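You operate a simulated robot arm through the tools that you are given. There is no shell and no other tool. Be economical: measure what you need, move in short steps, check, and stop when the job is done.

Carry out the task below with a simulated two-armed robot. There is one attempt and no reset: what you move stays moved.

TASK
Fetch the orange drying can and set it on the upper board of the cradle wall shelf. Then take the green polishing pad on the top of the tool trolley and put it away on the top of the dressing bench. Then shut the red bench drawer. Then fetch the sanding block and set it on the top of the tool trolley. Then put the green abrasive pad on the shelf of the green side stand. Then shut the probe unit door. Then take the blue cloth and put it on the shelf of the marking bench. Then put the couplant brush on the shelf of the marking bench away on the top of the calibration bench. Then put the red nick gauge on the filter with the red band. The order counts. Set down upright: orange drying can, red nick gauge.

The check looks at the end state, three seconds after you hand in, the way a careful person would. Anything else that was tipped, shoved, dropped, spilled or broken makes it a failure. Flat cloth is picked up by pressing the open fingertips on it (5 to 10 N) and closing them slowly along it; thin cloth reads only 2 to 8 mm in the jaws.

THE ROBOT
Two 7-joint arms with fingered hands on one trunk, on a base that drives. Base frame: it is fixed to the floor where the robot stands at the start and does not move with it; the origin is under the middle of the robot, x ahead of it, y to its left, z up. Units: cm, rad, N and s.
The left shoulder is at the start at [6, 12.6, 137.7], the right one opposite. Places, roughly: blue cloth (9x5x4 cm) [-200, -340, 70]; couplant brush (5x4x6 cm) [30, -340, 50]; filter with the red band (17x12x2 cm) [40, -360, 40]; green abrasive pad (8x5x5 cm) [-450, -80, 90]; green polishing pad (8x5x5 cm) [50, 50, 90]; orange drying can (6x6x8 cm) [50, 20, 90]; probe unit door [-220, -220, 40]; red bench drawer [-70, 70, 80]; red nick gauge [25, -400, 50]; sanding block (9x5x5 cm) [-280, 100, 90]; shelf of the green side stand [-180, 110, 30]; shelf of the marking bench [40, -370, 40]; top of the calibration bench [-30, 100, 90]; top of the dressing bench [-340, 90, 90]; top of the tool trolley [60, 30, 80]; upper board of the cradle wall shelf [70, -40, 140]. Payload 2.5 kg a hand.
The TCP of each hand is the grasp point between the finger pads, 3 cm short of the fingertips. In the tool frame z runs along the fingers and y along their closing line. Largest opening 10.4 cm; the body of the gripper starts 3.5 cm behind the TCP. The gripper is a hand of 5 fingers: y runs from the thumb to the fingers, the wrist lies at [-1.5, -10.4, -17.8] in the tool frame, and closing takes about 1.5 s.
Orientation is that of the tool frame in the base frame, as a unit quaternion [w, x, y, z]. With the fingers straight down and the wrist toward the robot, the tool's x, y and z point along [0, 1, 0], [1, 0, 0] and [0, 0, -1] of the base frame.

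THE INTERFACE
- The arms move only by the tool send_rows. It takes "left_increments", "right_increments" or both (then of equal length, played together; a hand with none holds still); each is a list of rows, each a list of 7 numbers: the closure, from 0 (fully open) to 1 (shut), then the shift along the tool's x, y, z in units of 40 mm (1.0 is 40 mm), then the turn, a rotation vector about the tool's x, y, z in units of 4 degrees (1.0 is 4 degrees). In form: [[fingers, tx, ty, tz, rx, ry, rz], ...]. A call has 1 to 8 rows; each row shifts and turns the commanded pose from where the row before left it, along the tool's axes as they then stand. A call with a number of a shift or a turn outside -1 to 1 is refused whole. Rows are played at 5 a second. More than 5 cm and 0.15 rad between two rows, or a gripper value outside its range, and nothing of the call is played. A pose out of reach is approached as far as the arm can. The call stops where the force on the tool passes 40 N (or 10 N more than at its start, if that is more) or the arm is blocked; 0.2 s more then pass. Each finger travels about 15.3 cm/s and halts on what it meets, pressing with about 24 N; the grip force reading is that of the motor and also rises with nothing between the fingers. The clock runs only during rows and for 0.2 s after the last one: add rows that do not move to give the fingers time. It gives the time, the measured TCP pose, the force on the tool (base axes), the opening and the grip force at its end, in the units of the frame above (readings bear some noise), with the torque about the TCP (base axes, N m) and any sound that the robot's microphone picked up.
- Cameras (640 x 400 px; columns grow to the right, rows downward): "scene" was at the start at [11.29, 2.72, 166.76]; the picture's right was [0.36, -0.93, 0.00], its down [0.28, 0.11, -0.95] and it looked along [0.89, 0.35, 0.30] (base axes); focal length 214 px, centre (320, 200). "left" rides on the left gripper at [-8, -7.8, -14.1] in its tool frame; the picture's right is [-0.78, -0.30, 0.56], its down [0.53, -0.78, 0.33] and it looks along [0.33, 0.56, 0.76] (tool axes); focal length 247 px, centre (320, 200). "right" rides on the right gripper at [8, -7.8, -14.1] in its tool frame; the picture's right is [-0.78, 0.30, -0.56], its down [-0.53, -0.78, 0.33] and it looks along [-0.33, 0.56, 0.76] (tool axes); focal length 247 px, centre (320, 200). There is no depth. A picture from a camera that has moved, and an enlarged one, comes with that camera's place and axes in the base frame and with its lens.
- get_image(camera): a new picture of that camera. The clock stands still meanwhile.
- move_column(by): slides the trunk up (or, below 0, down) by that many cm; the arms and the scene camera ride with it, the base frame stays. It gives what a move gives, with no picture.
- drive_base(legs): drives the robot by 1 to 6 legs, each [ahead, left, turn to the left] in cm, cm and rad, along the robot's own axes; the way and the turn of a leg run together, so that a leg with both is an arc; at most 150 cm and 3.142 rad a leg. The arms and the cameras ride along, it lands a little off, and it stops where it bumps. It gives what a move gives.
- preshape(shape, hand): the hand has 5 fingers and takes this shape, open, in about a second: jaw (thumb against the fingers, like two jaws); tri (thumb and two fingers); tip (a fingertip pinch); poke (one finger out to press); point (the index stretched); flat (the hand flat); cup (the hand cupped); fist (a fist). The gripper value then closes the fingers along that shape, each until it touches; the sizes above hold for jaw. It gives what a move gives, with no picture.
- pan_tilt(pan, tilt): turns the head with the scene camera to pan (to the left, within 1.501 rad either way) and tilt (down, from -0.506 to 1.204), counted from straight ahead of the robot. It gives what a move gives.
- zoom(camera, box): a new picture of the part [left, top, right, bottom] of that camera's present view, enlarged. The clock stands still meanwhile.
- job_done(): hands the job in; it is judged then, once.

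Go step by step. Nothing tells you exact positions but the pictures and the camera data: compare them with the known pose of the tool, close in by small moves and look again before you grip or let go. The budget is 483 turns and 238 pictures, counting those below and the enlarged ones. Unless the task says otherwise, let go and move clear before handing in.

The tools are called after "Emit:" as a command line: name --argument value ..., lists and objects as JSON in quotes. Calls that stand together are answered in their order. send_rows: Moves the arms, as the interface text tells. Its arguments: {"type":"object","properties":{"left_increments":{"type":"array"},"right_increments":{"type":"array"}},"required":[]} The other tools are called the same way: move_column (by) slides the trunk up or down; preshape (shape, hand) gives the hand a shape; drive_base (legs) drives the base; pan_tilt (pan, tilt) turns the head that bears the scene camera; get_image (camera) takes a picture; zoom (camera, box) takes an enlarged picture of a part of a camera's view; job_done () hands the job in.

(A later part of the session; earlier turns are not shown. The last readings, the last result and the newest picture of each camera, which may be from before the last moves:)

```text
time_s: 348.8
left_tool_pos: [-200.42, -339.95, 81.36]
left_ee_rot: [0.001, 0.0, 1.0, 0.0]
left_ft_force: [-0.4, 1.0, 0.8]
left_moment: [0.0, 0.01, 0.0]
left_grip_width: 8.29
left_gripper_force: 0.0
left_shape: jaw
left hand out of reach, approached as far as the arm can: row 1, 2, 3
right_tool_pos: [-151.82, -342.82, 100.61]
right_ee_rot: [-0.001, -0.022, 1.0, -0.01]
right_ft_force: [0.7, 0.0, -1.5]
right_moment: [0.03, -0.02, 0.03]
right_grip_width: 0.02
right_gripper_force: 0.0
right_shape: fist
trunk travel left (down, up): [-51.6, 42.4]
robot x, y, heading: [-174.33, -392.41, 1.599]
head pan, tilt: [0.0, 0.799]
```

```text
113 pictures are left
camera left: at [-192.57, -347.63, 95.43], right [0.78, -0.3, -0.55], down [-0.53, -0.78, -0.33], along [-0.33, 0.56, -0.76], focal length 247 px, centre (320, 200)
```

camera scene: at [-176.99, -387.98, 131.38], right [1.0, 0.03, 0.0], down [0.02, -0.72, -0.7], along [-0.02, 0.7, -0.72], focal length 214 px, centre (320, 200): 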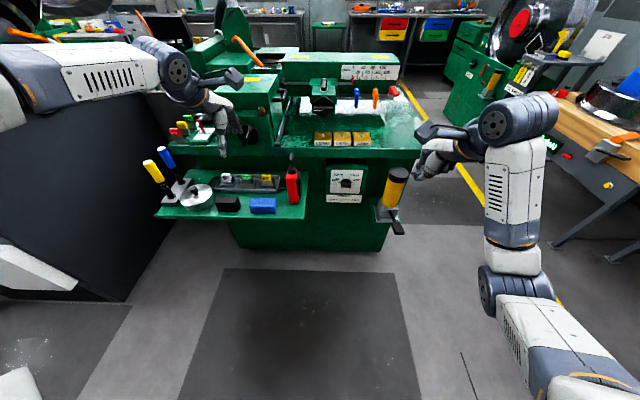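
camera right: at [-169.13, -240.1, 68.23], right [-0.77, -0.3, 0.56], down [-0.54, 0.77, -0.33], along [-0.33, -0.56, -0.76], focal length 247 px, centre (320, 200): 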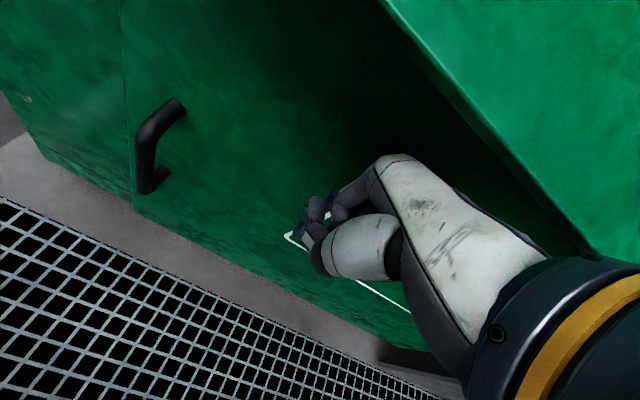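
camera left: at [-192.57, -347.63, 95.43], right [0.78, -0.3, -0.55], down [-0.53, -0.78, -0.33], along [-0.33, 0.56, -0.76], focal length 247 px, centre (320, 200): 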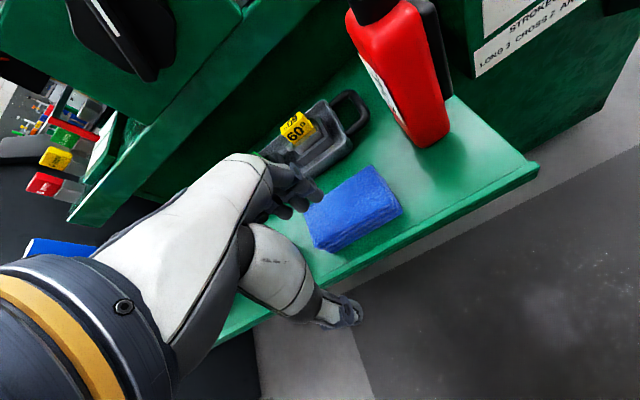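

The shoulder is too high for this reach. I'll raise both hands relative to the trunk, then lower the trunk.

Emit:
send_rows --left_increments '[[0.2, 0, 0, -0.9, 0, 0, 0], [0.2, 0, 0, -0.9, 0, 0, 0], [0.2, 0, 0, -0.9, 0, 0, 0], [0.2, 0, 0, -0.5, 0, 0, 0]]' --right_increments '[[0, 0, -0.3, -0.9, 0, 0, 0], [0, 0, -0.3, -0.9, 0, 0, 0], [0, 0, 0, -0.9, 0, 0, 0], [0, 0, 0, -0.5, 0, 0, 0]]'

Emit:
move_column --by -13

```text
time_s: 349.8
left_tool_pos: [-200.34, -339.94, 94.26]
left_ee_rot: [0.001, -0.001, 1.0, -0.001]
left_ft_force: [0.3, -0.8, 0.2]
left_moment: [0.0, 0.02, 0.01]
left_grip_width: 8.35
left_gripper_force: 0.0
left_shape: jaw
right_tool_pos: [-151.64, -344.96, 113.37]
right_ee_rot: [0.0, -0.021, 1.0, -0.011]
right_ft_force: [-0.4, -0.3, -1.0]
right_moment: [-0.01, 0.01, 0.0]
right_grip_width: 0.01
right_gripper_force: 0.1
right_shape: fist
trunk travel left (down, up): [-51.6, 42.4]
robot x, y, heading: [-173.92, -392.5, 1.6]
head pan, tilt: [0.0, 0.799]
```

```text
time_s: 351.4
left_tool_pos: [-200.47, -339.85, 81.34]
left_ee_rot: [0.001, 0.0, 1.0, 0.0]
left_ft_force: [0.4, -0.6, 0.2]
left_moment: [-0.01, -0.02, 0.03]
left_grip_width: 8.34
left_gripper_force: 0.1
left_shape: jaw
right_tool_pos: [-151.84, -344.87, 100.4]
right_ee_rot: [0.001, -0.022, 1.0, -0.009]
right_ft_force: [-0.4, -0.4, -0.1]
right_moment: [0.0, 0.01, 0.02]
right_grip_width: 0.03
right_gripper_force: 0.1
right_shape: fist
trunk travel left (down, up): [-38.6, 55.4]
robot x, y, heading: [-174.11, -392.84, 1.599]
head pan, tilt: [0.0, 0.799]
```

Now forward 4.9 cm over the cloth, then look.

Emit:
send_rows --left_increments '[[0.2, 0, 0, -0.3, 0, 0, 0], [0.2, -0.2, 0.6, 0, 0, 0, 0], [0.2, -0.15, 0.62, 0, 0, 0, 0]]'

Emit:
get_image --camera "left"

```text
time_s: 352.2
left_tool_pos: [-199.19, -334.87, 82.44]
left_ee_rot: [0.001, 0.0, 1.0, 0.0]
left_ft_force: [-0.8, -0.4, -0.6]
left_moment: [0.0, 0.04, 0.01]
left_grip_width: 8.33
left_gripper_force: 0.1
left_shape: jaw
right_tool_pos: [-151.8, -344.92, 100.55]
right_ee_rot: [0.0, -0.022, 1.0, -0.01]
right_ft_force: [0.2, 0.1, -0.2]
right_moment: [-0.01, 0.02, 0.02]
right_grip_width: 0.0
right_gripper_force: 0.0
right_shape: fist
trunk travel left (down, up): [-38.6, 55.4]
robot x, y, heading: [-173.91, -392.49, 1.602]
head pan, tilt: [0.0, 0.799]
```

```text
112 pictures are left
camera left: at [-191.31, -342.65, 96.46], right [0.78, -0.3, -0.55], down [-0.53, -0.78, -0.33], along [-0.33, 0.56, -0.76], focal length 247 px, centre (320, 200)
```

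left: 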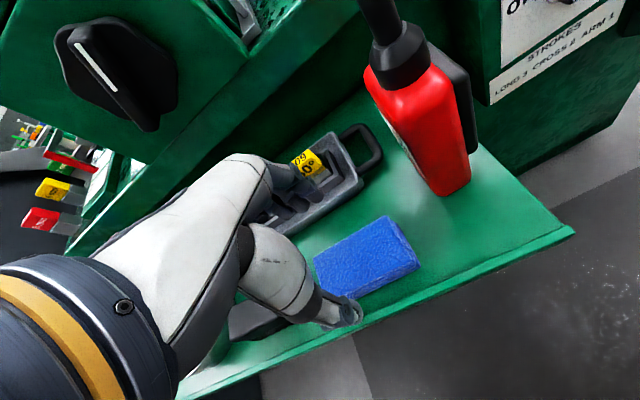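

Emit:
send_rows --left_increments '[[0.2, -0.05, 0, 0.9, 0, 0, 0], [0.2, 0, 0, 0.9, 0, 0, 0], [0.4, 0, 0, 0, 0, 0, 0], [0.6, 0, 0, 0, 0, 0, 0], [0.8, 0, 0, 0, 0, 0, 0], [1, 0, 0, 0, 0, 0, 0], [1, 0, 0, 0, 0, 0, 0], [1, 0, 0, 0, 0, 0, 0]]'

Emit:
get_image --camera "left"

```text
time_s: 354.0
left_tool_pos: [-198.72, -335.05, 75.84]
left_ee_rot: [0.001, 0.0, 1.0, 0.002]
left_ft_force: [-2.7, 0.4, 22.4]
left_moment: [-1.15, -0.03, -0.12]
left_grip_width: 4.49
left_gripper_force: 24.2
left_shape: jaw
right_tool_pos: [-151.79, -344.96, 100.56]
right_ee_rot: [0.0, -0.022, 1.0, -0.009]
right_ft_force: [-0.1, 0.1, 0.2]
right_moment: [0.0, 0.0, 0.05]
right_grip_width: 0.0
right_gripper_force: 0.1
right_shape: fist
trunk travel left (down, up): [-38.6, 55.4]
robot x, y, heading: [-174.19, -392.28, 1.601]
head pan, tilt: [0.0, 0.799]
```

```text
111 pictures are left
camera left: at [-190.87, -342.84, 89.75], right [0.78, -0.29, -0.56], down [-0.53, -0.77, -0.34], along [-0.33, 0.56, -0.76], focal length 247 px, centre (320, 200)
```

left: 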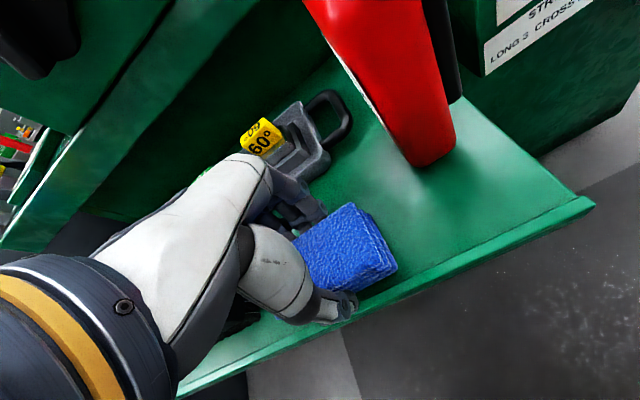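

The cloth is gripped at 4.5 cm. I'll lift it, back off, raise the trunk, and turn toward the marking bench.

Emit:
send_rows --left_increments '[[1, 0, 0, -0.4, 0, 0, 0], [1, 0, 0, -0.9, 0, 0, 0], [1, 0, 0, -1, 0, 0, 0], [1, 0, 0, -1, 0, 0, 0], [1, 0, 0, -1, 0, 0, 0]]'

Emit:
move_column --by 30

Emit:
drive_base --legs '[[-10, 0, 0], [0, 0, -1.6], [100, 8, 0]]'

Emit:
pan_tilt --pan 0 --tilt 0.6

Emit:
get_image --camera "scene"

```text
time_s: 355.2
left_tool_pos: [-198.75, -335.06, 92.57]
left_ee_rot: [0.003, 0.001, 1.0, -0.001]
left_ft_force: [-0.5, -0.3, -0.7]
left_moment: [0.0, -0.01, 0.03]
left_grip_width: 4.39
left_gripper_force: 24.2
left_shape: jaw
right_tool_pos: [-151.8, -344.93, 100.35]
right_ee_rot: [0.0, -0.023, 1.0, -0.009]
right_ft_force: [0.0, 0.4, 0.6]
right_moment: [0.0, 0.01, -0.01]
right_grip_width: 0.01
right_gripper_force: 0.0
right_shape: fist
trunk travel left (down, up): [-38.6, 55.4]
robot x, y, heading: [-173.96, -392.68, 1.6]
head pan, tilt: [0.0, 0.799]
```

```text
time_s: 358.2
left_tool_pos: [-198.71, -334.92, 122.48]
left_ee_rot: [0.001, 0.0, 1.0, 0.0]
left_ft_force: [0.0, -0.5, -0.7]
left_moment: [0.02, -0.02, -0.02]
left_grip_width: 4.45
left_gripper_force: 24.0
left_shape: jaw
right_tool_pos: [-151.71, -344.85, 130.45]
right_ee_rot: [0.001, -0.021, 1.0, -0.009]
right_ft_force: [-0.2, 0.8, 0.2]
right_moment: [0.0, 0.02, -0.01]
right_grip_width: 0.0
right_gripper_force: 0.0
right_shape: fist
trunk travel left (down, up): [-68.6, 25.4]
robot x, y, heading: [-173.92, -392.64, 1.604]
head pan, tilt: [0.0, 0.799]
```

```text
time_s: 368.0
left_tool_pos: [-15.65, -371.48, 122.41]
left_ee_rot: [0.001, 0.717, 0.697, -0.001]
left_ft_force: [0.3, 0.3, 0.0]
left_moment: [0.02, 0.0, 0.02]
left_grip_width: 4.41
left_gripper_force: 23.7
left_shape: jaw
right_tool_pos: [-26.82, -418.13, 130.44]
right_ee_rot: [-0.006, 0.702, 0.713, -0.007]
right_ft_force: [0.4, 0.1, -0.9]
right_moment: [-0.01, -0.02, 0.01]
right_grip_width: 0.0
right_gripper_force: 0.1
right_shape: fist
trunk travel left (down, up): [-68.6, 25.4]
robot x, y, heading: [-73.96, -394.51, 0.0]
head pan, tilt: [0.0, 0.799]
```

```text
time_s: 368.8
left_tool_pos: [-15.68, -371.48, 122.46]
left_ee_rot: [0.001, 0.718, 0.697, -0.001]
left_ft_force: [-0.9, -0.2, -1.4]
left_moment: [0.0, -0.02, 0.0]
left_grip_width: 4.42
left_gripper_force: 23.8
left_shape: jaw
right_tool_pos: [-26.88, -418.19, 130.6]
right_ee_rot: [-0.007, 0.702, 0.712, -0.007]
right_ft_force: [-0.3, -0.4, 0.7]
right_moment: [-0.03, -0.02, 0.01]
right_grip_width: 0.0
right_gripper_force: 0.0
right_shape: fist
trunk travel left (down, up): [-68.6, 25.4]
robot x, y, heading: [-73.79, -394.59, -0.002]
head pan, tilt: [0.0, 0.6]
```

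```text
110 pictures are left
camera scene: at [-60.91, -394.72, 150.06], right [0.0, -1.0, 0.0], down [-0.57, 0.0, -0.82], along [0.82, 0.0, -0.57], focal length 214 px, centre (320, 200)
```

scene: 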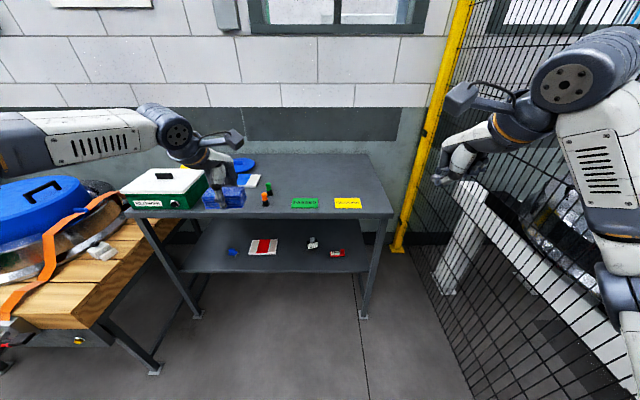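

The marking bench is in front of me. Its top is at z≈90 and its shelf at z≈45, holding the filter, the brush, and a red gauge. I'll zoom in.

Emit:
zoom --camera "scene" --box '[180, 215, 390, 285]'

```text
3.05 times, centred on (285, 250) of scene
camera zoom: at [-60.91, -394.72, 150.06], right [0.0, -1.0, 0.0], down [-0.57, 0.0, -0.82], along [0.82, 0.0, -0.57], focal length 654 px, centre (427, 48)
```

zoom: 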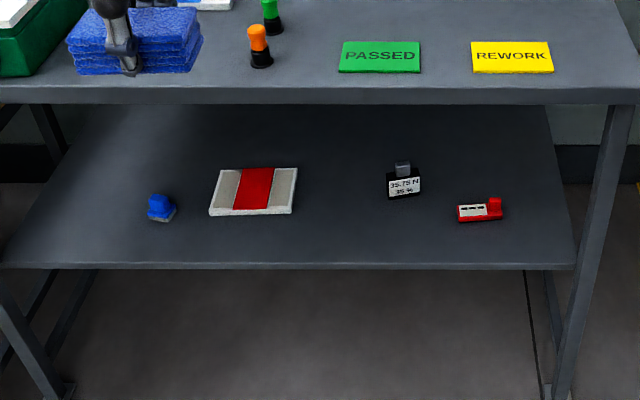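

I'll put the cloth at about (28, -375), between the filter and the small weight. First I raise the right hand so it clears the bench top, then lower the trunk while still in front of the bench.

Emit:
send_rows --right_increments '[[0, 0, 0, -0.9, 0, 0, 0], [0, 0, 0, -0.9, 0, 0, 0], [0, 0, 0, -0.9, 0, 0, 0], [0, 0, 0, -0.9, 0, 0, 0], [0, 0, 0, -0.9, 0, 0, 0], [0, 0, 0, -0.9, 0, 0, 0]]'

Emit:
move_column --by -40

Emit:
send_rows --left_increments '[[1, 0, -0.3, 0.9, 0, 0, 0], [1, 0, -0.3, 0.9, 0, 0, 0], [1, 0, -0.1, 0.9, 0, 0, 0], [1, 0, 0, 0.9, 0, 0, 0], [1, 0, 0, 0.9, 0, 0, 0], [1, 0, 0, 0.9, 0, 0, 0], [1, 0, 0, 0.6, 0, 0, 0]]'

Emit:
pan_tilt --pan 0 --tilt 0.75

Emit:
get_image --camera "scene"

```text
time_s: 370.2
left_tool_pos: [-15.69, -371.45, 122.49]
left_ee_rot: [0.001, 0.717, 0.697, 0.0]
left_ft_force: [-0.5, 0.2, -0.5]
left_moment: [0.0, 0.0, -0.01]
left_grip_width: 4.41
left_gripper_force: 24.0
left_shape: jaw
right_tool_pos: [-26.45, -417.75, 152.08]
right_ee_rot: [-0.005, 0.701, 0.713, -0.009]
right_ft_force: [0.1, 0.2, 0.9]
right_moment: [-0.03, 0.02, 0.03]
right_grip_width: 0.01
right_gripper_force: 0.1
right_shape: fist
trunk travel left (down, up): [-68.6, 25.4]
robot x, y, heading: [-73.68, -394.95, 0.002]
head pan, tilt: [0.0, 0.6]
```

```text
time_s: 374.0
left_tool_pos: [-15.68, -371.53, 82.44]
left_ee_rot: [0.0, 0.717, 0.697, -0.001]
left_ft_force: [-0.2, 0.0, -0.9]
left_moment: [0.02, -0.03, 0.01]
left_grip_width: 4.4
left_gripper_force: 24.0
left_shape: jaw
right_tool_pos: [-26.27, -417.94, 112.11]
right_ee_rot: [-0.006, 0.702, 0.712, -0.007]
right_ft_force: [0.8, 0.6, -0.5]
right_moment: [0.02, 0.01, -0.02]
right_grip_width: 0.01
right_gripper_force: 0.0
right_shape: fist
trunk travel left (down, up): [-28.6, 65.4]
robot x, y, heading: [-73.73, -394.75, 0.001]
head pan, tilt: [0.0, 0.6]
```

```text
time_s: 375.6
left_tool_pos: [-19.53, -370.98, 59.51]
left_ee_rot: [0.001, 0.717, 0.697, 0.0]
left_ft_force: [-0.8, -0.8, -0.7]
left_moment: [-0.01, 0.03, -0.02]
left_grip_width: 4.41
left_gripper_force: 24.1
left_shape: jaw
left hand out of reach, approached as far as the arm can: row 7
right_tool_pos: [-26.3, -418.03, 112.08]
right_ee_rot: [-0.007, 0.701, 0.713, -0.007]
right_ft_force: [0.1, 0.1, 0.2]
right_moment: [0.0, -0.03, 0.04]
right_grip_width: 0.0
right_gripper_force: 0.0
right_shape: fist
trunk travel left (down, up): [-28.6, 65.4]
robot x, y, heading: [-73.6, -394.78, 0.005]
head pan, tilt: [0.0, 0.6]
```

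```text
time_s: 376.3
left_tool_pos: [-19.45, -370.95, 59.62]
left_ee_rot: [0.0, 0.717, 0.697, -0.001]
left_ft_force: [-0.4, -0.1, 0.1]
left_moment: [-0.04, 0.0, 0.01]
left_grip_width: 4.42
left_gripper_force: 23.8
left_shape: jaw
right_tool_pos: [-26.39, -418.06, 112.0]
right_ee_rot: [-0.006, 0.702, 0.713, -0.006]
right_ft_force: [0.3, -0.1, 0.0]
right_moment: [0.02, -0.01, 0.03]
right_grip_width: 0.0
right_gripper_force: 0.0
right_shape: fist
trunk travel left (down, up): [-28.6, 65.4]
robot x, y, heading: [-74.08, -394.73, 0.003]
head pan, tilt: [0.0, 0.75]
```

```text
108 pictures are left
camera scene: at [-61.45, -394.72, 108.78], right [0.0, -1.0, 0.0], down [-0.68, 0.0, -0.73], along [0.73, 0.0, -0.68], focal length 214 px, centre (320, 200)
```

scene: 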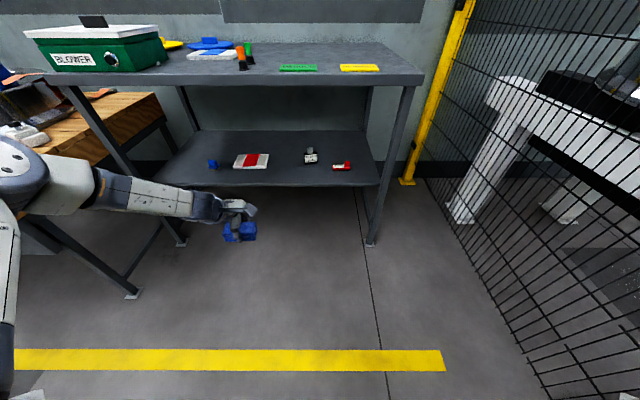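

The shelf is at z≈43 with its front edge at x≈19. I'll lower 6 cm more, shift the hand slightly right, and drive in.

Emit:
move_column --by -6

Emit:
send_rows --left_increments '[[1, -0.6, 0, 0, 0, 0, 0], [1, -0.6, 0, 0, 0, 0, 0]]'

Emit:
drive_base --legs '[[36, 0, -0.003]]'

Emit:
get_image --camera "scene"

Emit:
get_image --camera "left"

```text
time_s: 377.3
left_tool_pos: [-19.38, -370.92, 53.61]
left_ee_rot: [0.0, 0.716, 0.698, -0.001]
left_ft_force: [0.6, 0.2, 0.7]
left_moment: [-0.02, 0.01, 0.0]
left_grip_width: 4.4
left_gripper_force: 23.9
left_shape: jaw
right_tool_pos: [-26.39, -418.08, 105.97]
right_ee_rot: [-0.006, 0.702, 0.713, -0.007]
right_ft_force: [0.8, -0.5, -0.3]
right_moment: [0.0, 0.0, -0.01]
right_grip_width: 0.0
right_gripper_force: 0.0
right_shape: fist
trunk travel left (down, up): [-22.6, 71.4]
robot x, y, heading: [-73.2, -394.81, 0.003]
head pan, tilt: [0.0, 0.75]
```

```text
time_s: 377.9
left_tool_pos: [-20.56, -375.05, 54.73]
left_ee_rot: [0.0, 0.717, 0.697, 0.0]
left_ft_force: [-1.2, 0.6, -0.4]
left_moment: [0.06, -0.04, 0.02]
left_grip_width: 4.4
left_gripper_force: 23.4
left_shape: jaw
left hand out of reach, approached as far as the arm can: row 1, 2
right_tool_pos: [-26.3, -417.97, 106.09]
right_ee_rot: [-0.007, 0.702, 0.712, -0.007]
right_ft_force: [0.0, -0.1, -0.6]
right_moment: [0.0, -0.02, 0.0]
right_grip_width: 0.0
right_gripper_force: 0.0
right_shape: fist
trunk travel left (down, up): [-22.6, 71.4]
robot x, y, heading: [-73.48, -394.89, 0.005]
head pan, tilt: [0.0, 0.75]
```

```text
time_s: 380.2
left_tool_pos: [15.32, -375.09, 54.73]
left_ee_rot: [0.001, 0.718, 0.696, -0.001]
left_ft_force: [-0.2, -0.2, 0.0]
left_moment: [0.0, -0.04, 0.0]
left_grip_width: 4.44
left_gripper_force: 23.6
left_shape: jaw
right_tool_pos: [9.55, -418.05, 105.95]
right_ee_rot: [-0.007, 0.702, 0.712, -0.007]
right_ft_force: [0.9, 0.0, -0.7]
right_moment: [-0.01, -0.05, 0.03]
right_grip_width: 0.02
right_gripper_force: 0.1
right_shape: fist
trunk travel left (down, up): [-22.6, 71.4]
robot x, y, heading: [-37.72, -394.71, -0.001]
head pan, tilt: [0.0, 0.75]
```

```text
107 pictures are left
camera scene: at [-25.56, -394.68, 102.78], right [0.0, -1.0, 0.0], down [-0.68, 0.0, -0.73], along [0.73, 0.0, -0.68], focal length 214 px, centre (320, 200)
```

scene: 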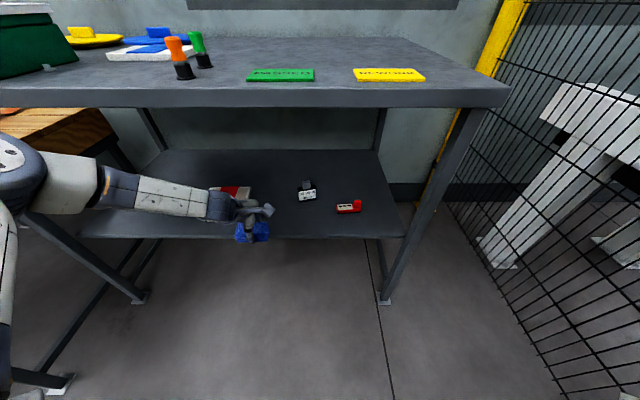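

```text
106 pictures are left
camera left: at [7.24, -382.88, 68.82], right [-0.32, -0.77, -0.56], down [-0.76, 0.56, -0.33], along [0.57, 0.32, -0.76], focal length 247 px, centre (320, 200)
```

left: 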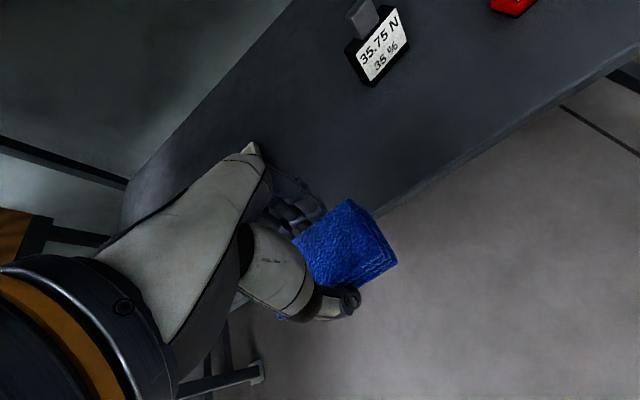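

The elbow is close to the wood table, so instead of driving I'll extend the arm forward, which straightens it.

Emit:
send_rows --left_increments '[[1, 0, 0.6, 0, 0, 0, 0], [1, 0, 0.6, 0, 0, 0, 0], [1, 0, 0.6, 0, 0, 0, 0], [1, 0, 0.6, 0, 0, 0, 0]]'

Emit:
get_image --camera "scene"

Emit:
get_image --camera "left"

```text
time_s: 381.2
left_tool_pos: [20.24, -372.97, 58.63]
left_ee_rot: [0.002, 0.718, 0.696, -0.001]
left_ft_force: [0.1, 0.2, -0.9]
left_moment: [0.03, -0.05, 0.03]
left_grip_width: 4.41
left_gripper_force: 23.5
left_shape: jaw
left hand out of reach, approached as far as the arm can: row 1, 2, 3, 4
right_tool_pos: [9.56, -418.01, 105.96]
right_ee_rot: [-0.007, 0.702, 0.712, -0.007]
right_ft_force: [-0.6, -1.4, 0.9]
right_moment: [-0.03, 0.0, 0.0]
right_grip_width: 0.0
right_gripper_force: 0.0
right_shape: fist
trunk travel left (down, up): [-22.6, 71.4]
robot x, y, heading: [-37.82, -394.54, -0.002]
head pan, tilt: [0.0, 0.75]
```

```text
105 pictures are left
camera scene: at [-25.56, -394.68, 102.78], right [0.0, -1.0, 0.0], down [-0.68, 0.0, -0.73], along [0.73, 0.0, -0.68], focal length 214 px, centre (320, 200)
```

scene: 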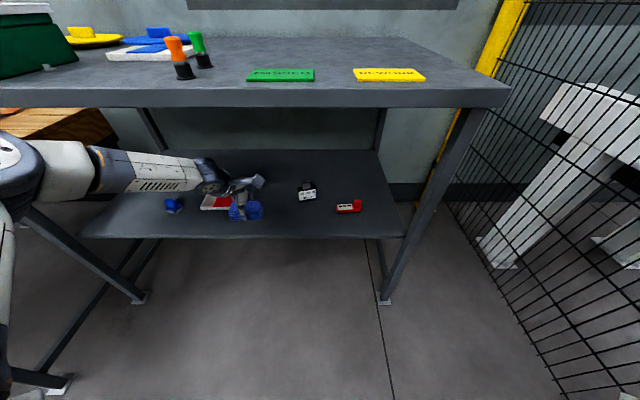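

```text
104 pictures are left
camera left: at [12.19, -380.63, 72.71], right [-0.32, -0.77, -0.55], down [-0.76, 0.56, -0.34], along [0.57, 0.31, -0.76], focal length 247 px, centre (320, 200)
```

left: 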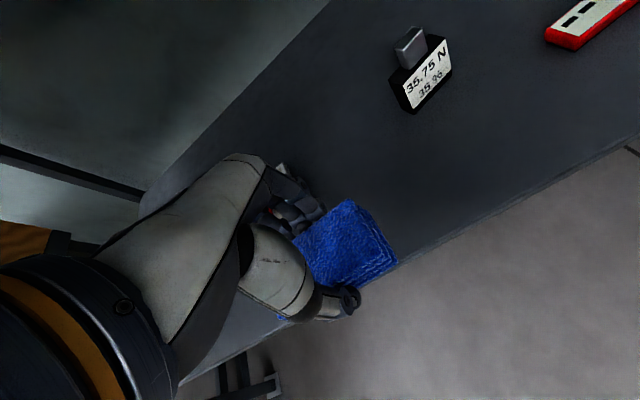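

The elbow is actually about 20 cm clear of the wood table. I'll lower the trunk 7 cm so the arm stays below the bench top, then drive in 8 cm.

Emit:
move_column --by -7

Emit:
drive_base --legs '[[8, -3, 0]]'

Emit:
get_image --camera "scene"

Emit:
get_image --camera "left"

```text
time_s: 382.3
left_tool_pos: [20.28, -372.95, 51.62]
left_ee_rot: [0.002, 0.717, 0.697, -0.001]
left_ft_force: [1.0, 0.7, -0.3]
left_moment: [-0.02, -0.03, 0.0]
left_grip_width: 4.39
left_gripper_force: 24.0
left_shape: jaw
right_tool_pos: [9.48, -418.12, 99.07]
right_ee_rot: [-0.007, 0.702, 0.712, -0.008]
right_ft_force: [-0.5, 0.3, 0.5]
right_moment: [0.01, -0.03, 0.0]
right_grip_width: 0.0
right_gripper_force: 0.0
right_shape: fist
trunk travel left (down, up): [-15.6, 78.4]
robot x, y, heading: [-38.08, -394.81, -0.003]
head pan, tilt: [0.0, 0.75]
```

```text
time_s: 383.4
left_tool_pos: [28.05, -375.74, 51.6]
left_ee_rot: [0.002, 0.718, 0.696, -0.002]
left_ft_force: [-0.2, -0.8, -0.9]
left_moment: [-0.01, 0.01, 0.04]
left_grip_width: 4.4
left_gripper_force: 24.1
left_shape: jaw
right_tool_pos: [17.28, -420.93, 99.01]
right_ee_rot: [-0.007, 0.702, 0.712, -0.007]
right_ft_force: [0.4, -1.3, 1.1]
right_moment: [0.01, 0.01, 0.0]
right_grip_width: 0.02
right_gripper_force: 0.1
right_shape: fist
trunk travel left (down, up): [-15.6, 78.4]
robot x, y, heading: [-30.02, -397.77, 0.0]
head pan, tilt: [0.0, 0.75]
```

```text
103 pictures are left
camera scene: at [-17.8, -397.62, 95.78], right [0.0, -1.0, 0.0], down [-0.68, 0.0, -0.73], along [0.73, 0.0, -0.68], focal length 214 px, centre (320, 200)
```

scene: 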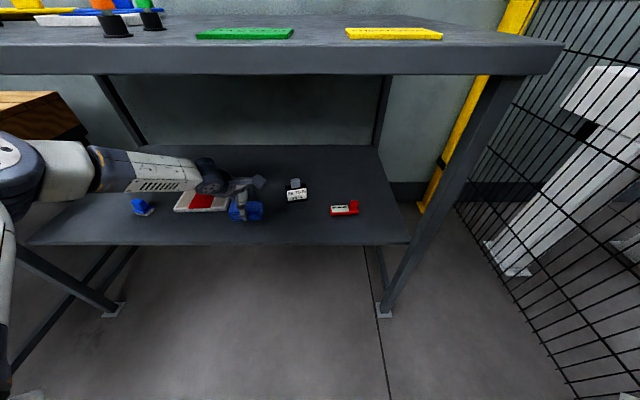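

```text
102 pictures are left
camera left: at [19.96, -383.56, 65.7], right [-0.32, -0.77, -0.55], down [-0.76, 0.56, -0.34], along [0.57, 0.32, -0.76], focal length 247 px, centre (320, 200)
```

left: 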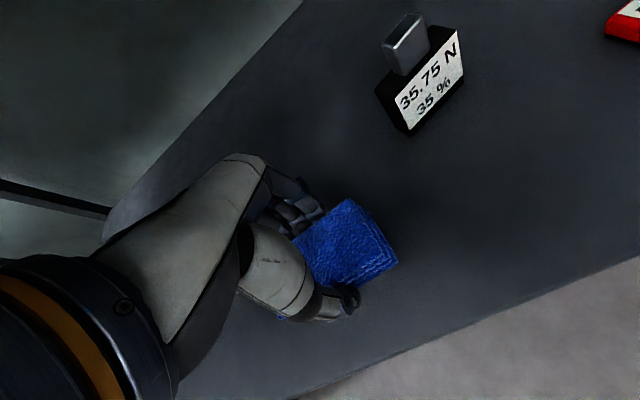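

The cloth is over the shelf. I'll lower it to contact.

Emit:
move_column --by -3

Emit:
send_rows --left_increments '[[1, 0, 0, 0.1, 0, 0, 0], [1, 0, 0, 0.1, 0, 0, 0], [1, 0, 0, 0.1, 0, 0, 0]]'

```text
time_s: 384.1
left_tool_pos: [28.01, -375.91, 48.57]
left_ee_rot: [0.002, 0.717, 0.697, -0.001]
left_ft_force: [0.1, 0.1, -0.2]
left_moment: [-0.02, -0.05, 0.0]
left_grip_width: 4.4
left_gripper_force: 23.9
left_shape: jaw
right_tool_pos: [17.19, -420.95, 96.02]
right_ee_rot: [-0.006, 0.702, 0.712, -0.006]
right_ft_force: [0.3, 0.0, -0.1]
right_moment: [0.02, -0.01, 0.06]
right_grip_width: 0.05
right_gripper_force: 0.1
right_shape: fist
trunk travel left (down, up): [-12.6, 81.4]
robot x, y, heading: [-30.11, -397.59, -0.001]
head pan, tilt: [0.0, 0.75]
```

```text
time_s: 384.9
left_tool_pos: [27.57, -375.61, 47.89]
left_ee_rot: [0.002, 0.717, 0.697, 0.0]
left_ft_force: [-0.2, 0.3, -0.1]
left_moment: [-0.02, 0.02, -0.02]
left_grip_width: 4.43
left_gripper_force: 23.7
left_shape: jaw
left hand out of reach, approached as far as the arm can: row 2
right_tool_pos: [17.24, -420.97, 95.95]
right_ee_rot: [-0.007, 0.703, 0.711, -0.007]
right_ft_force: [0.5, 0.7, 0.3]
right_moment: [0.0, -0.02, -0.01]
right_grip_width: 0.01
right_gripper_force: 0.1
right_shape: fist
trunk travel left (down, up): [-12.6, 81.4]
robot x, y, heading: [-29.87, -397.44, -0.004]
head pan, tilt: [0.0, 0.75]
```

No contact yet. I'll raise the right hand for safety and lower the trunk a bit more.

Emit:
send_rows --right_increments '[[0, 0, 0, -0.9, 0, 0, 0], [0, 0, 0, -0.9, 0, 0, 0]]'

Emit:
move_column --by -1.5

Emit:
get_image --camera "left"

```text
time_s: 385.5
left_tool_pos: [27.59, -375.72, 47.86]
left_ee_rot: [0.002, 0.718, 0.696, -0.001]
left_ft_force: [0.5, -0.4, -1.1]
left_moment: [-0.03, 0.05, 0.01]
left_grip_width: 4.4
left_gripper_force: 24.3
left_shape: jaw
right_tool_pos: [15.56, -421.46, 98.8]
right_ee_rot: [-0.006, 0.703, 0.712, -0.007]
right_ft_force: [-0.7, 0.2, -0.1]
right_moment: [-0.04, -0.01, 0.0]
right_grip_width: 0.01
right_gripper_force: 0.0
right_shape: fist
right hand out of reach, approached as far as the arm can: row 1, 2
trunk travel left (down, up): [-12.6, 81.4]
robot x, y, heading: [-29.83, -398.25, -0.0]
head pan, tilt: [0.0, 0.75]
```

```text
time_s: 386.1
left_tool_pos: [27.85, -375.86, 47.08]
left_ee_rot: [0.007, 0.717, 0.697, 0.003]
left_ft_force: [-1.4, 1.6, 30.1]
left_moment: [0.01, 0.72, 0.01]
left_grip_width: 4.42
left_gripper_force: 24.0
left_shape: jaw
right_tool_pos: [15.25, -421.48, 97.36]
right_ee_rot: [-0.005, 0.702, 0.713, -0.005]
right_ft_force: [0.1, 0.3, -0.4]
right_moment: [-0.01, -0.01, -0.03]
right_grip_width: 0.0
right_gripper_force: 0.1
right_shape: fist
trunk travel left (down, up): [-11.1, 82.9]
robot x, y, heading: [-30.14, -397.71, 0.005]
head pan, tilt: [0.0, 0.75]
```

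```text
101 pictures are left
camera left: at [19.55, -383.44, 61.03], right [-0.31, -0.77, -0.56], down [-0.75, 0.56, -0.35], along [0.58, 0.31, -0.75], focal length 247 px, centre (320, 200)
```

left: 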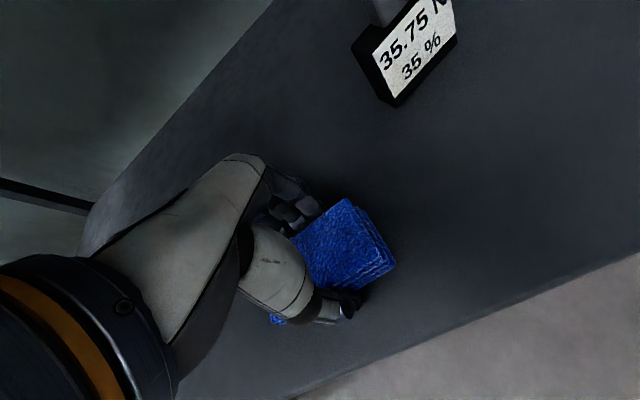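

Contact. I'll ease off, open, and lift with the trunk.

Emit:
send_rows --left_increments '[[1, 0, 0, -0.05, 0, 0, 0], [0.7, 0, 0, 0, 0, 0, 0], [0.4, 0, 0, 0, 0, 0, 0], [0.1, 0, 0, 0, 0, 0, 0], [0, 0, 0, 0, 0, 0, 0], [0, 0, 0, 0, 0, 0, 0]]'

Emit:
move_column --by 7

Emit:
get_image --camera "left"

Emit:
get_image --camera "scene"

```text
time_s: 387.5
left_tool_pos: [27.75, -375.69, 46.82]
left_ee_rot: [0.003, 0.718, 0.696, 0.002]
left_ft_force: [-4.4, -0.7, 20.2]
left_moment: [0.15, -1.07, 0.03]
left_grip_width: 10.09
left_gripper_force: 0.0
left_shape: jaw
right_tool_pos: [15.26, -421.45, 97.33]
right_ee_rot: [-0.006, 0.703, 0.712, -0.007]
right_ft_force: [0.6, -0.9, -0.5]
right_moment: [0.03, 0.01, 0.01]
right_grip_width: 0.0
right_gripper_force: 0.1
right_shape: fist
trunk travel left (down, up): [-11.1, 82.9]
robot x, y, heading: [-30.13, -397.59, 0.001]
head pan, tilt: [0.0, 0.75]
```

```text
time_s: 388.6
left_tool_pos: [27.66, -375.69, 53.57]
left_ee_rot: [0.001, 0.718, 0.696, -0.001]
left_ft_force: [0.8, 0.0, -0.3]
left_moment: [0.03, 0.0, -0.01]
left_grip_width: 10.34
left_gripper_force: 0.1
left_shape: jaw
right_tool_pos: [15.52, -421.47, 104.22]
right_ee_rot: [-0.006, 0.702, 0.712, -0.007]
right_ft_force: [-0.5, -0.7, -0.2]
right_moment: [-0.02, 0.0, 0.0]
right_grip_width: 0.0
right_gripper_force: 0.0
right_shape: fist
trunk travel left (down, up): [-18.1, 75.9]
robot x, y, heading: [-29.99, -397.39, 0.003]
head pan, tilt: [0.0, 0.75]
```

```text
100 pictures are left
camera left: at [19.48, -383.35, 67.63], right [-0.32, -0.77, -0.55], down [-0.76, 0.56, -0.33], along [0.57, 0.32, -0.76], focal length 247 px, centre (320, 200)
```

left: 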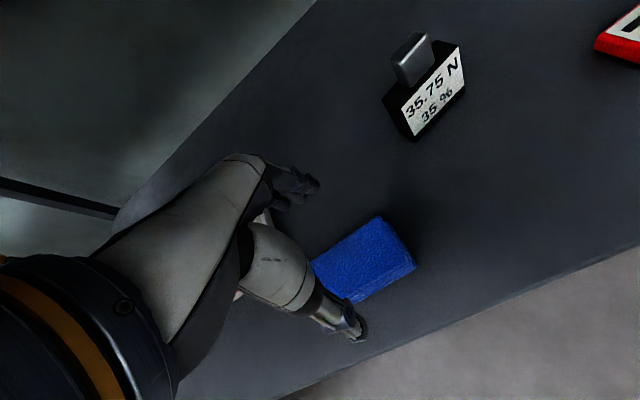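

```text
99 pictures are left
camera scene: at [-17.79, -397.62, 98.28], right [0.0, -1.0, 0.0], down [-0.68, 0.0, -0.73], along [0.73, 0.0, -0.68], focal length 214 px, centre (320, 200)
```

scene: 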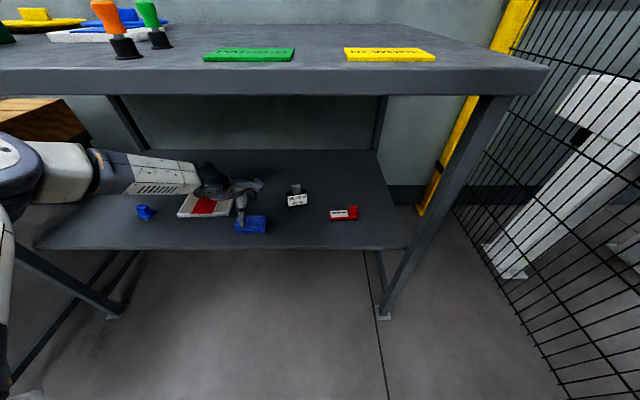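

The cloth lies on the shelf. I'll back straight out, then look at the brush.

Emit:
drive_base --legs '[[-40, 0, 0]]'

Emit:
zoom --camera "scene" --box '[120, 110, 400, 250]'

```text
time_s: 391.1
left_tool_pos: [-12.65, -375.56, 53.51]
left_ee_rot: [0.001, 0.718, 0.696, 0.0]
left_ft_force: [-0.2, -0.1, 0.3]
left_moment: [0.04, 0.02, 0.01]
left_grip_width: 10.37
left_gripper_force: 0.0
left_shape: jaw
right_tool_pos: [-24.69, -421.42, 104.23]
right_ee_rot: [-0.006, 0.702, 0.712, -0.007]
right_ft_force: [0.0, 0.0, -0.5]
right_moment: [0.01, -0.04, 0.0]
right_grip_width: 0.0
right_gripper_force: 0.1
right_shape: fist
trunk travel left (down, up): [-18.1, 75.9]
robot x, y, heading: [-70.5, -397.56, 0.0]
head pan, tilt: [0.0, 0.75]
```

```text
2.29 times, centred on (260, 180) of scene
camera zoom: at [-58.02, -397.66, 98.28], right [0.0, -1.0, 0.0], down [-0.68, 0.0, -0.73], along [0.73, 0.0, -0.68], focal length 490 px, centre (457, 246)
```

zoom: 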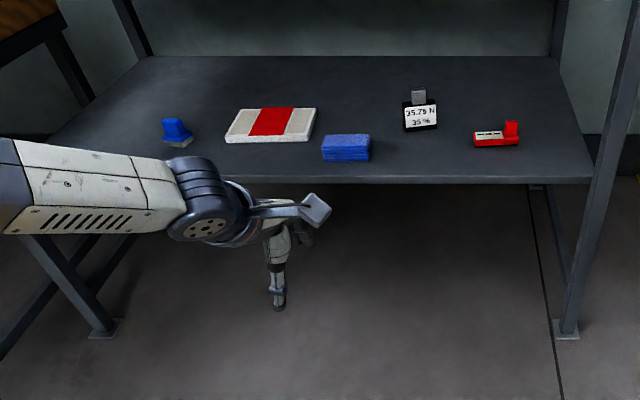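

Next I plan to take the brush with the right hand, standing turned left about 0.75 rad so both elbows avoid the wood table. First I open the right hand, swap arm heights (left up and tucked, right down), well in front of the bench.

Emit:
preshape --hand "right" --shape "jaw"

Emit:
send_rows --left_increments '[[0, 0, -0.25, -0.85, 0, 0, 0], [0, 0, -0.25, -0.85, 0, 0, 0], [0, 0, -0.25, -0.85, 0, 0, 0], [0, 0, -0.25, -0.85, 0, 0, 0], [0, 0, -0.25, -0.85, 0, 0, 0], [0, 0, -0.25, -0.85, 0, 0, 0], [0, 0, -0.25, -0.85, 0, 0, 0], [0, 0, -0.25, -0.85, 0, 0, 0]]' --right_increments '[[0, 0.3, 0.1, 0.8, 0, 0, 0], [0, 0.3, 0.1, 0.8, 0, 0, 0], [0, 0.3, 0.1, 0.8, 0, 0, 0], [0, 0.3, 0.1, 0.8, 0, 0, 0], [0, 0.3, 0.1, 0.8, 0, 0, 0], [0, 0.3, 0.1, 0.8, 0, 0, 0], [0, 0.3, 0.1, 0.8, 0, 0, 0], [0, 0.3, 0.1, 0.8, 0, 0, 0]]'

Emit:
send_rows --left_increments '[[0, 0, -0.25, -0.85, 0, 0, 0], [0, 0, -0.25, -0.85, 0, 0, 0], [0, 0, -0.25, -0.85, 0, 0, 0], [0, 0, -0.25, -0.85, 0, 0, 0], [0, 0, -0.25, -0.85, 0, 0, 0], [0, 0, -0.25, -0.85, 0, 0, 0], [0, 0, 0, 0, 0, 0, 0]]' --right_increments '[[0, 0.3, 0.1, 0.8, 0, 0, 0], [0, 0.3, 0.1, 0.8, 0, 0, 0], [0, 0.3, 0.1, 0.8, 0, 0, 0], [0, 0.3, 0.1, 0.8, 0, 0, 0], [0, 0.3, 0.1, 0.8, 0, 0, 0], [0, 0.3, 0.1, 0.8, 0, 0, 0], [0, 0.3, 0.1, 0.8, 0, 0, 0]]'

Emit:
get_image --camera "scene"

```text
time_s: 392.0
left_tool_pos: [-12.64, -375.67, 53.56]
left_ee_rot: [0.002, 0.717, 0.697, -0.001]
left_ft_force: [-0.5, 0.3, 1.1]
left_moment: [-0.03, -0.01, 0.0]
left_grip_width: 10.38
left_gripper_force: 0.1
left_shape: jaw
right_tool_pos: [-24.67, -421.53, 104.33]
right_ee_rot: [-0.006, 0.702, 0.712, -0.007]
right_ft_force: [0.1, -0.1, 0.4]
right_moment: [-0.03, 0.02, 0.01]
right_grip_width: 10.33
right_gripper_force: 0.1
right_shape: jaw
trunk travel left (down, up): [-18.1, 75.9]
robot x, y, heading: [-70.0, -397.52, 0.001]
head pan, tilt: [0.0, 0.75]
```

```text
time_s: 393.8
left_tool_pos: [-20.79, -375.36, 80.73]
left_ee_rot: [0.001, 0.717, 0.697, -0.001]
left_ft_force: [-0.3, -0.2, 0.1]
left_moment: [0.01, 0.01, -0.01]
left_grip_width: 10.37
left_gripper_force: 0.0
left_shape: jaw
right_tool_pos: [-21.97, -411.81, 78.55]
right_ee_rot: [-0.007, 0.702, 0.712, -0.006]
right_ft_force: [0.3, -0.4, 0.2]
right_moment: [0.0, 0.01, 0.02]
right_grip_width: 10.37
right_gripper_force: 0.0
right_shape: jaw
trunk travel left (down, up): [-18.1, 75.9]
robot x, y, heading: [-70.6, -397.43, -0.0]
head pan, tilt: [0.0, 0.75]
```

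```text
time_s: 395.4
left_tool_pos: [-26.74, -375.12, 101.03]
left_ee_rot: [0.0, 0.718, 0.696, 0.002]
left_ft_force: [0.1, 0.0, 0.2]
left_moment: [0.01, -0.01, -0.01]
left_grip_width: 10.35
left_gripper_force: 0.1
left_shape: jaw
left hand out of reach, approached as far as the arm can: row 6
right_tool_pos: [-19.84, -403.51, 56.12]
right_ee_rot: [-0.005, 0.702, 0.712, -0.007]
right_ft_force: [0.2, -0.8, 0.5]
right_moment: [0.03, 0.01, -0.01]
right_grip_width: 10.37
right_gripper_force: 0.0
right_shape: jaw
trunk travel left (down, up): [-18.1, 75.9]
robot x, y, heading: [-70.09, -397.15, 0.001]
head pan, tilt: [0.0, 0.75]
```

```text
97 pictures are left
camera scene: at [-58.01, -397.65, 98.28], right [0.0, -1.0, 0.0], down [-0.68, 0.0, -0.73], along [0.73, 0.0, -0.68], focal length 214 px, centre (320, 200)
```

scene: 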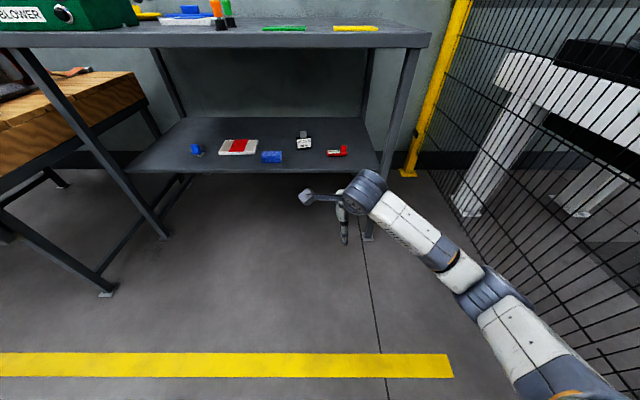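

The right arm is in a good pose. I'll check where the left elbow is now.

Emit:
pan_tilt --pan 1.2 --tilt 0.6

Emit:
get_image --camera "scene"

```text
time_s: 396.8
left_tool_pos: [-26.7, -375.11, 101.07]
left_ee_rot: [0.0, 0.719, 0.695, 0.002]
left_ft_force: [0.4, 0.3, -0.3]
left_moment: [0.02, -0.01, 0.0]
left_grip_width: 10.38
left_gripper_force: 0.0
left_shape: jaw
right_tool_pos: [-19.93, -403.6, 56.08]
right_ee_rot: [-0.006, 0.702, 0.712, -0.007]
right_ft_force: [0.6, -0.4, 0.7]
right_moment: [0.03, 0.01, 0.02]
right_grip_width: 10.38
right_gripper_force: 0.0
right_shape: jaw
trunk travel left (down, up): [-18.1, 75.9]
robot x, y, heading: [-70.43, -397.8, 0.002]
head pan, tilt: [1.201, 0.6]
```

```text
96 pictures are left
camera scene: at [-63.12, -389.43, 99.56], right [0.93, -0.36, 0.0], down [-0.2, -0.53, -0.83], along [0.3, 0.77, -0.56], focal length 214 px, centre (320, 200)
```

scene: 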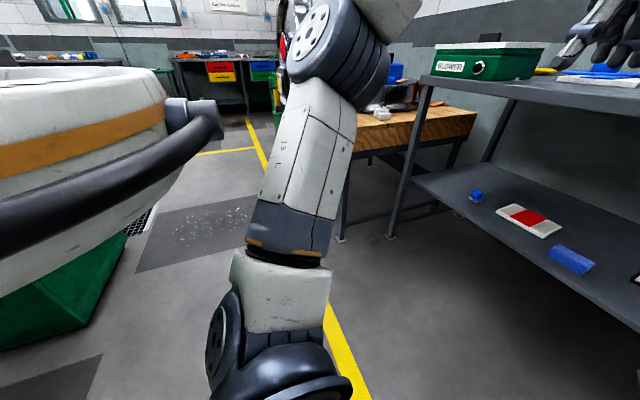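

The left elbow rides high, above the wood table's height. I'll move the left hand outward a little, turn 0.45 rad left, and approach in steps.

Emit:
send_rows --left_increments '[[0, 0.7, 0, 0, 0, 0, 0], [0, 0.7, 0, 0, 0, 0, 0], [0, 0.7, 0, 0, 0, 0, 0], [0, 0.7, 0, 0, 0, 0, 0]]'

Emit:
drive_base --legs '[[0, 0, 0.45], [42, 4, 0]]'

Emit:
pan_tilt --pan 0.1 --tilt 0.75

Emit:
get_image --camera "scene"

```text
time_s: 397.8
left_tool_pos: [-26.27, -363.95, 100.96]
left_ee_rot: [0.001, 0.718, 0.696, 0.0]
left_ft_force: [-0.4, -0.1, 0.3]
left_moment: [0.01, 0.01, -0.03]
left_grip_width: 10.38
left_gripper_force: 0.1
left_shape: jaw
right_tool_pos: [-19.93, -403.62, 56.25]
right_ee_rot: [-0.007, 0.702, 0.712, -0.007]
right_ft_force: [0.2, 0.5, 0.3]
right_moment: [0.0, 0.01, 0.02]
right_grip_width: 10.35
right_gripper_force: 0.0
right_shape: jaw
trunk travel left (down, up): [-18.1, 75.9]
robot x, y, heading: [-70.09, -397.54, 0.003]
head pan, tilt: [1.201, 0.6]
```

```text
time_s: 401.7
left_tool_pos: [-10.19, -326.1, 100.91]
left_ee_rot: [0.002, 0.541, 0.841, 0.0]
left_ft_force: [-0.2, 0.6, -1.2]
left_moment: [0.02, -0.03, 0.0]
left_grip_width: 10.39
left_gripper_force: 0.0
left_shape: jaw
right_tool_pos: [13.02, -358.92, 56.12]
right_ee_rot: [-0.004, 0.522, 0.853, -0.009]
right_ft_force: [0.5, 0.0, 0.3]
right_moment: [0.0, -0.02, -0.02]
right_grip_width: 10.35
right_gripper_force: 0.0
right_shape: jaw
trunk travel left (down, up): [-18.1, 75.9]
robot x, y, heading: [-34.74, -375.55, 0.455]
head pan, tilt: [1.201, 0.6]
```

```text
time_s: 403.0
left_tool_pos: [-10.13, -326.24, 100.87]
left_ee_rot: [0.002, 0.541, 0.841, 0.0]
left_ft_force: [-0.6, 0.3, 0.7]
left_moment: [0.04, -0.02, -0.02]
left_grip_width: 10.39
left_gripper_force: 0.0
left_shape: jaw
right_tool_pos: [13.01, -358.91, 56.01]
right_ee_rot: [-0.004, 0.523, 0.853, -0.009]
right_ft_force: [-0.2, 0.1, -0.1]
right_moment: [0.02, 0.02, 0.0]
right_grip_width: 10.37
right_gripper_force: 0.0
right_shape: jaw
trunk travel left (down, up): [-18.1, 75.9]
robot x, y, heading: [-34.85, -375.68, 0.453]
head pan, tilt: [0.099, 0.75]
```

```text
95 pictures are left
camera scene: at [-24.19, -369.68, 98.28], right [0.53, -0.85, 0.0], down [-0.58, -0.36, -0.73], along [0.62, 0.39, -0.68], focal length 214 px, centre (320, 200)
```

scene: 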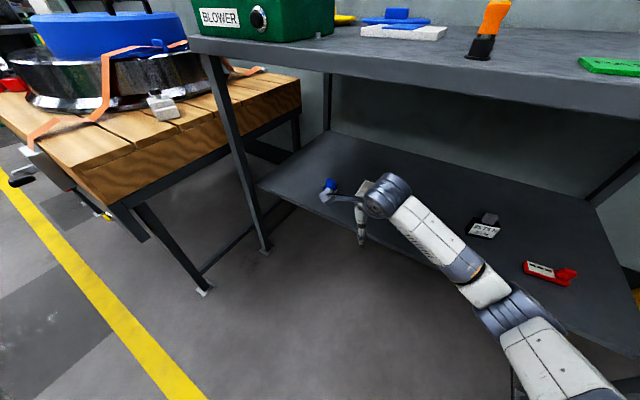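

The wood table is lower and farther than I thought, so there's room. I'll drive the remaining 15 cm and check with the right camera.

Emit:
drive_base --legs '[[15, 3, 0]]'

Emit:
get_image --camera "right"

Emit:
get_image --camera "scene"

```text
time_s: 404.4
left_tool_pos: [1.78, -316.89, 101.0]
left_ee_rot: [0.002, 0.541, 0.841, 0.0]
left_ft_force: [0.5, 0.2, -0.3]
left_moment: [-0.02, -0.03, -0.02]
left_grip_width: 10.41
left_gripper_force: 0.1
left_shape: jaw
right_tool_pos: [25.04, -349.68, 56.2]
right_ee_rot: [-0.004, 0.523, 0.852, -0.009]
right_ft_force: [0.9, 0.8, -0.5]
right_moment: [0.01, 0.01, 0.01]
right_grip_width: 10.36
right_gripper_force: 0.1
right_shape: jaw
trunk travel left (down, up): [-18.1, 75.9]
robot x, y, heading: [-22.66, -366.44, 0.459]
head pan, tilt: [0.099, 0.75]
```

```text
94 pictures are left
camera right: at [14.71, -345.97, 70.33], right [0.63, -0.55, 0.55], down [-0.45, -0.83, -0.32], along [0.63, -0.05, -0.77], focal length 247 px, centre (320, 200)
```

right: 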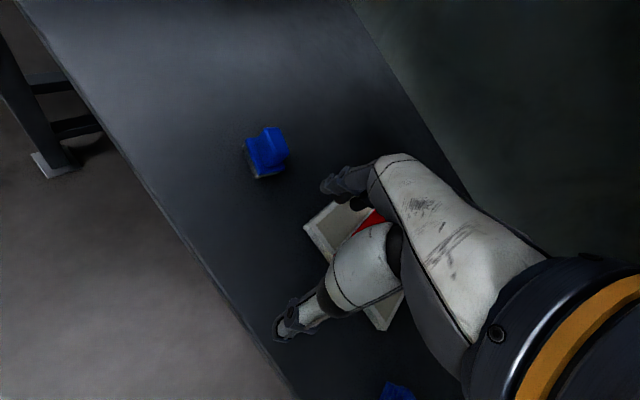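

```text
93 pictures are left
camera scene: at [-12.28, -360.45, 98.28], right [0.53, -0.85, 0.0], down [-0.58, -0.36, -0.73], along [0.62, 0.39, -0.68], focal length 214 px, centre (320, 200)
```

scene: 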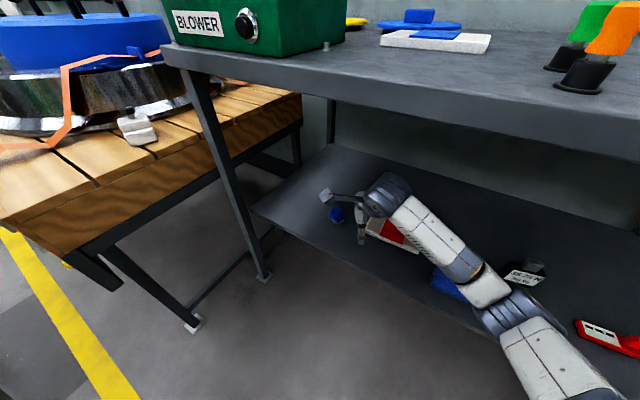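

Emit:
zoom --camera "right" --box '[200, 90, 340, 210]'

```text
3.33 times, centred on (270, 150) of right
camera zoom: at [14.71, -345.97, 70.33], right [0.63, -0.55, 0.55], down [-0.45, -0.83, -0.32], along [0.63, -0.05, -0.77], focal length 823 px, centre (487, 367)
```

zoom: 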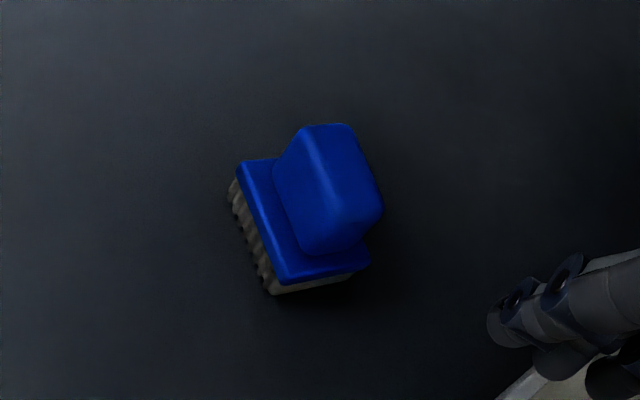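

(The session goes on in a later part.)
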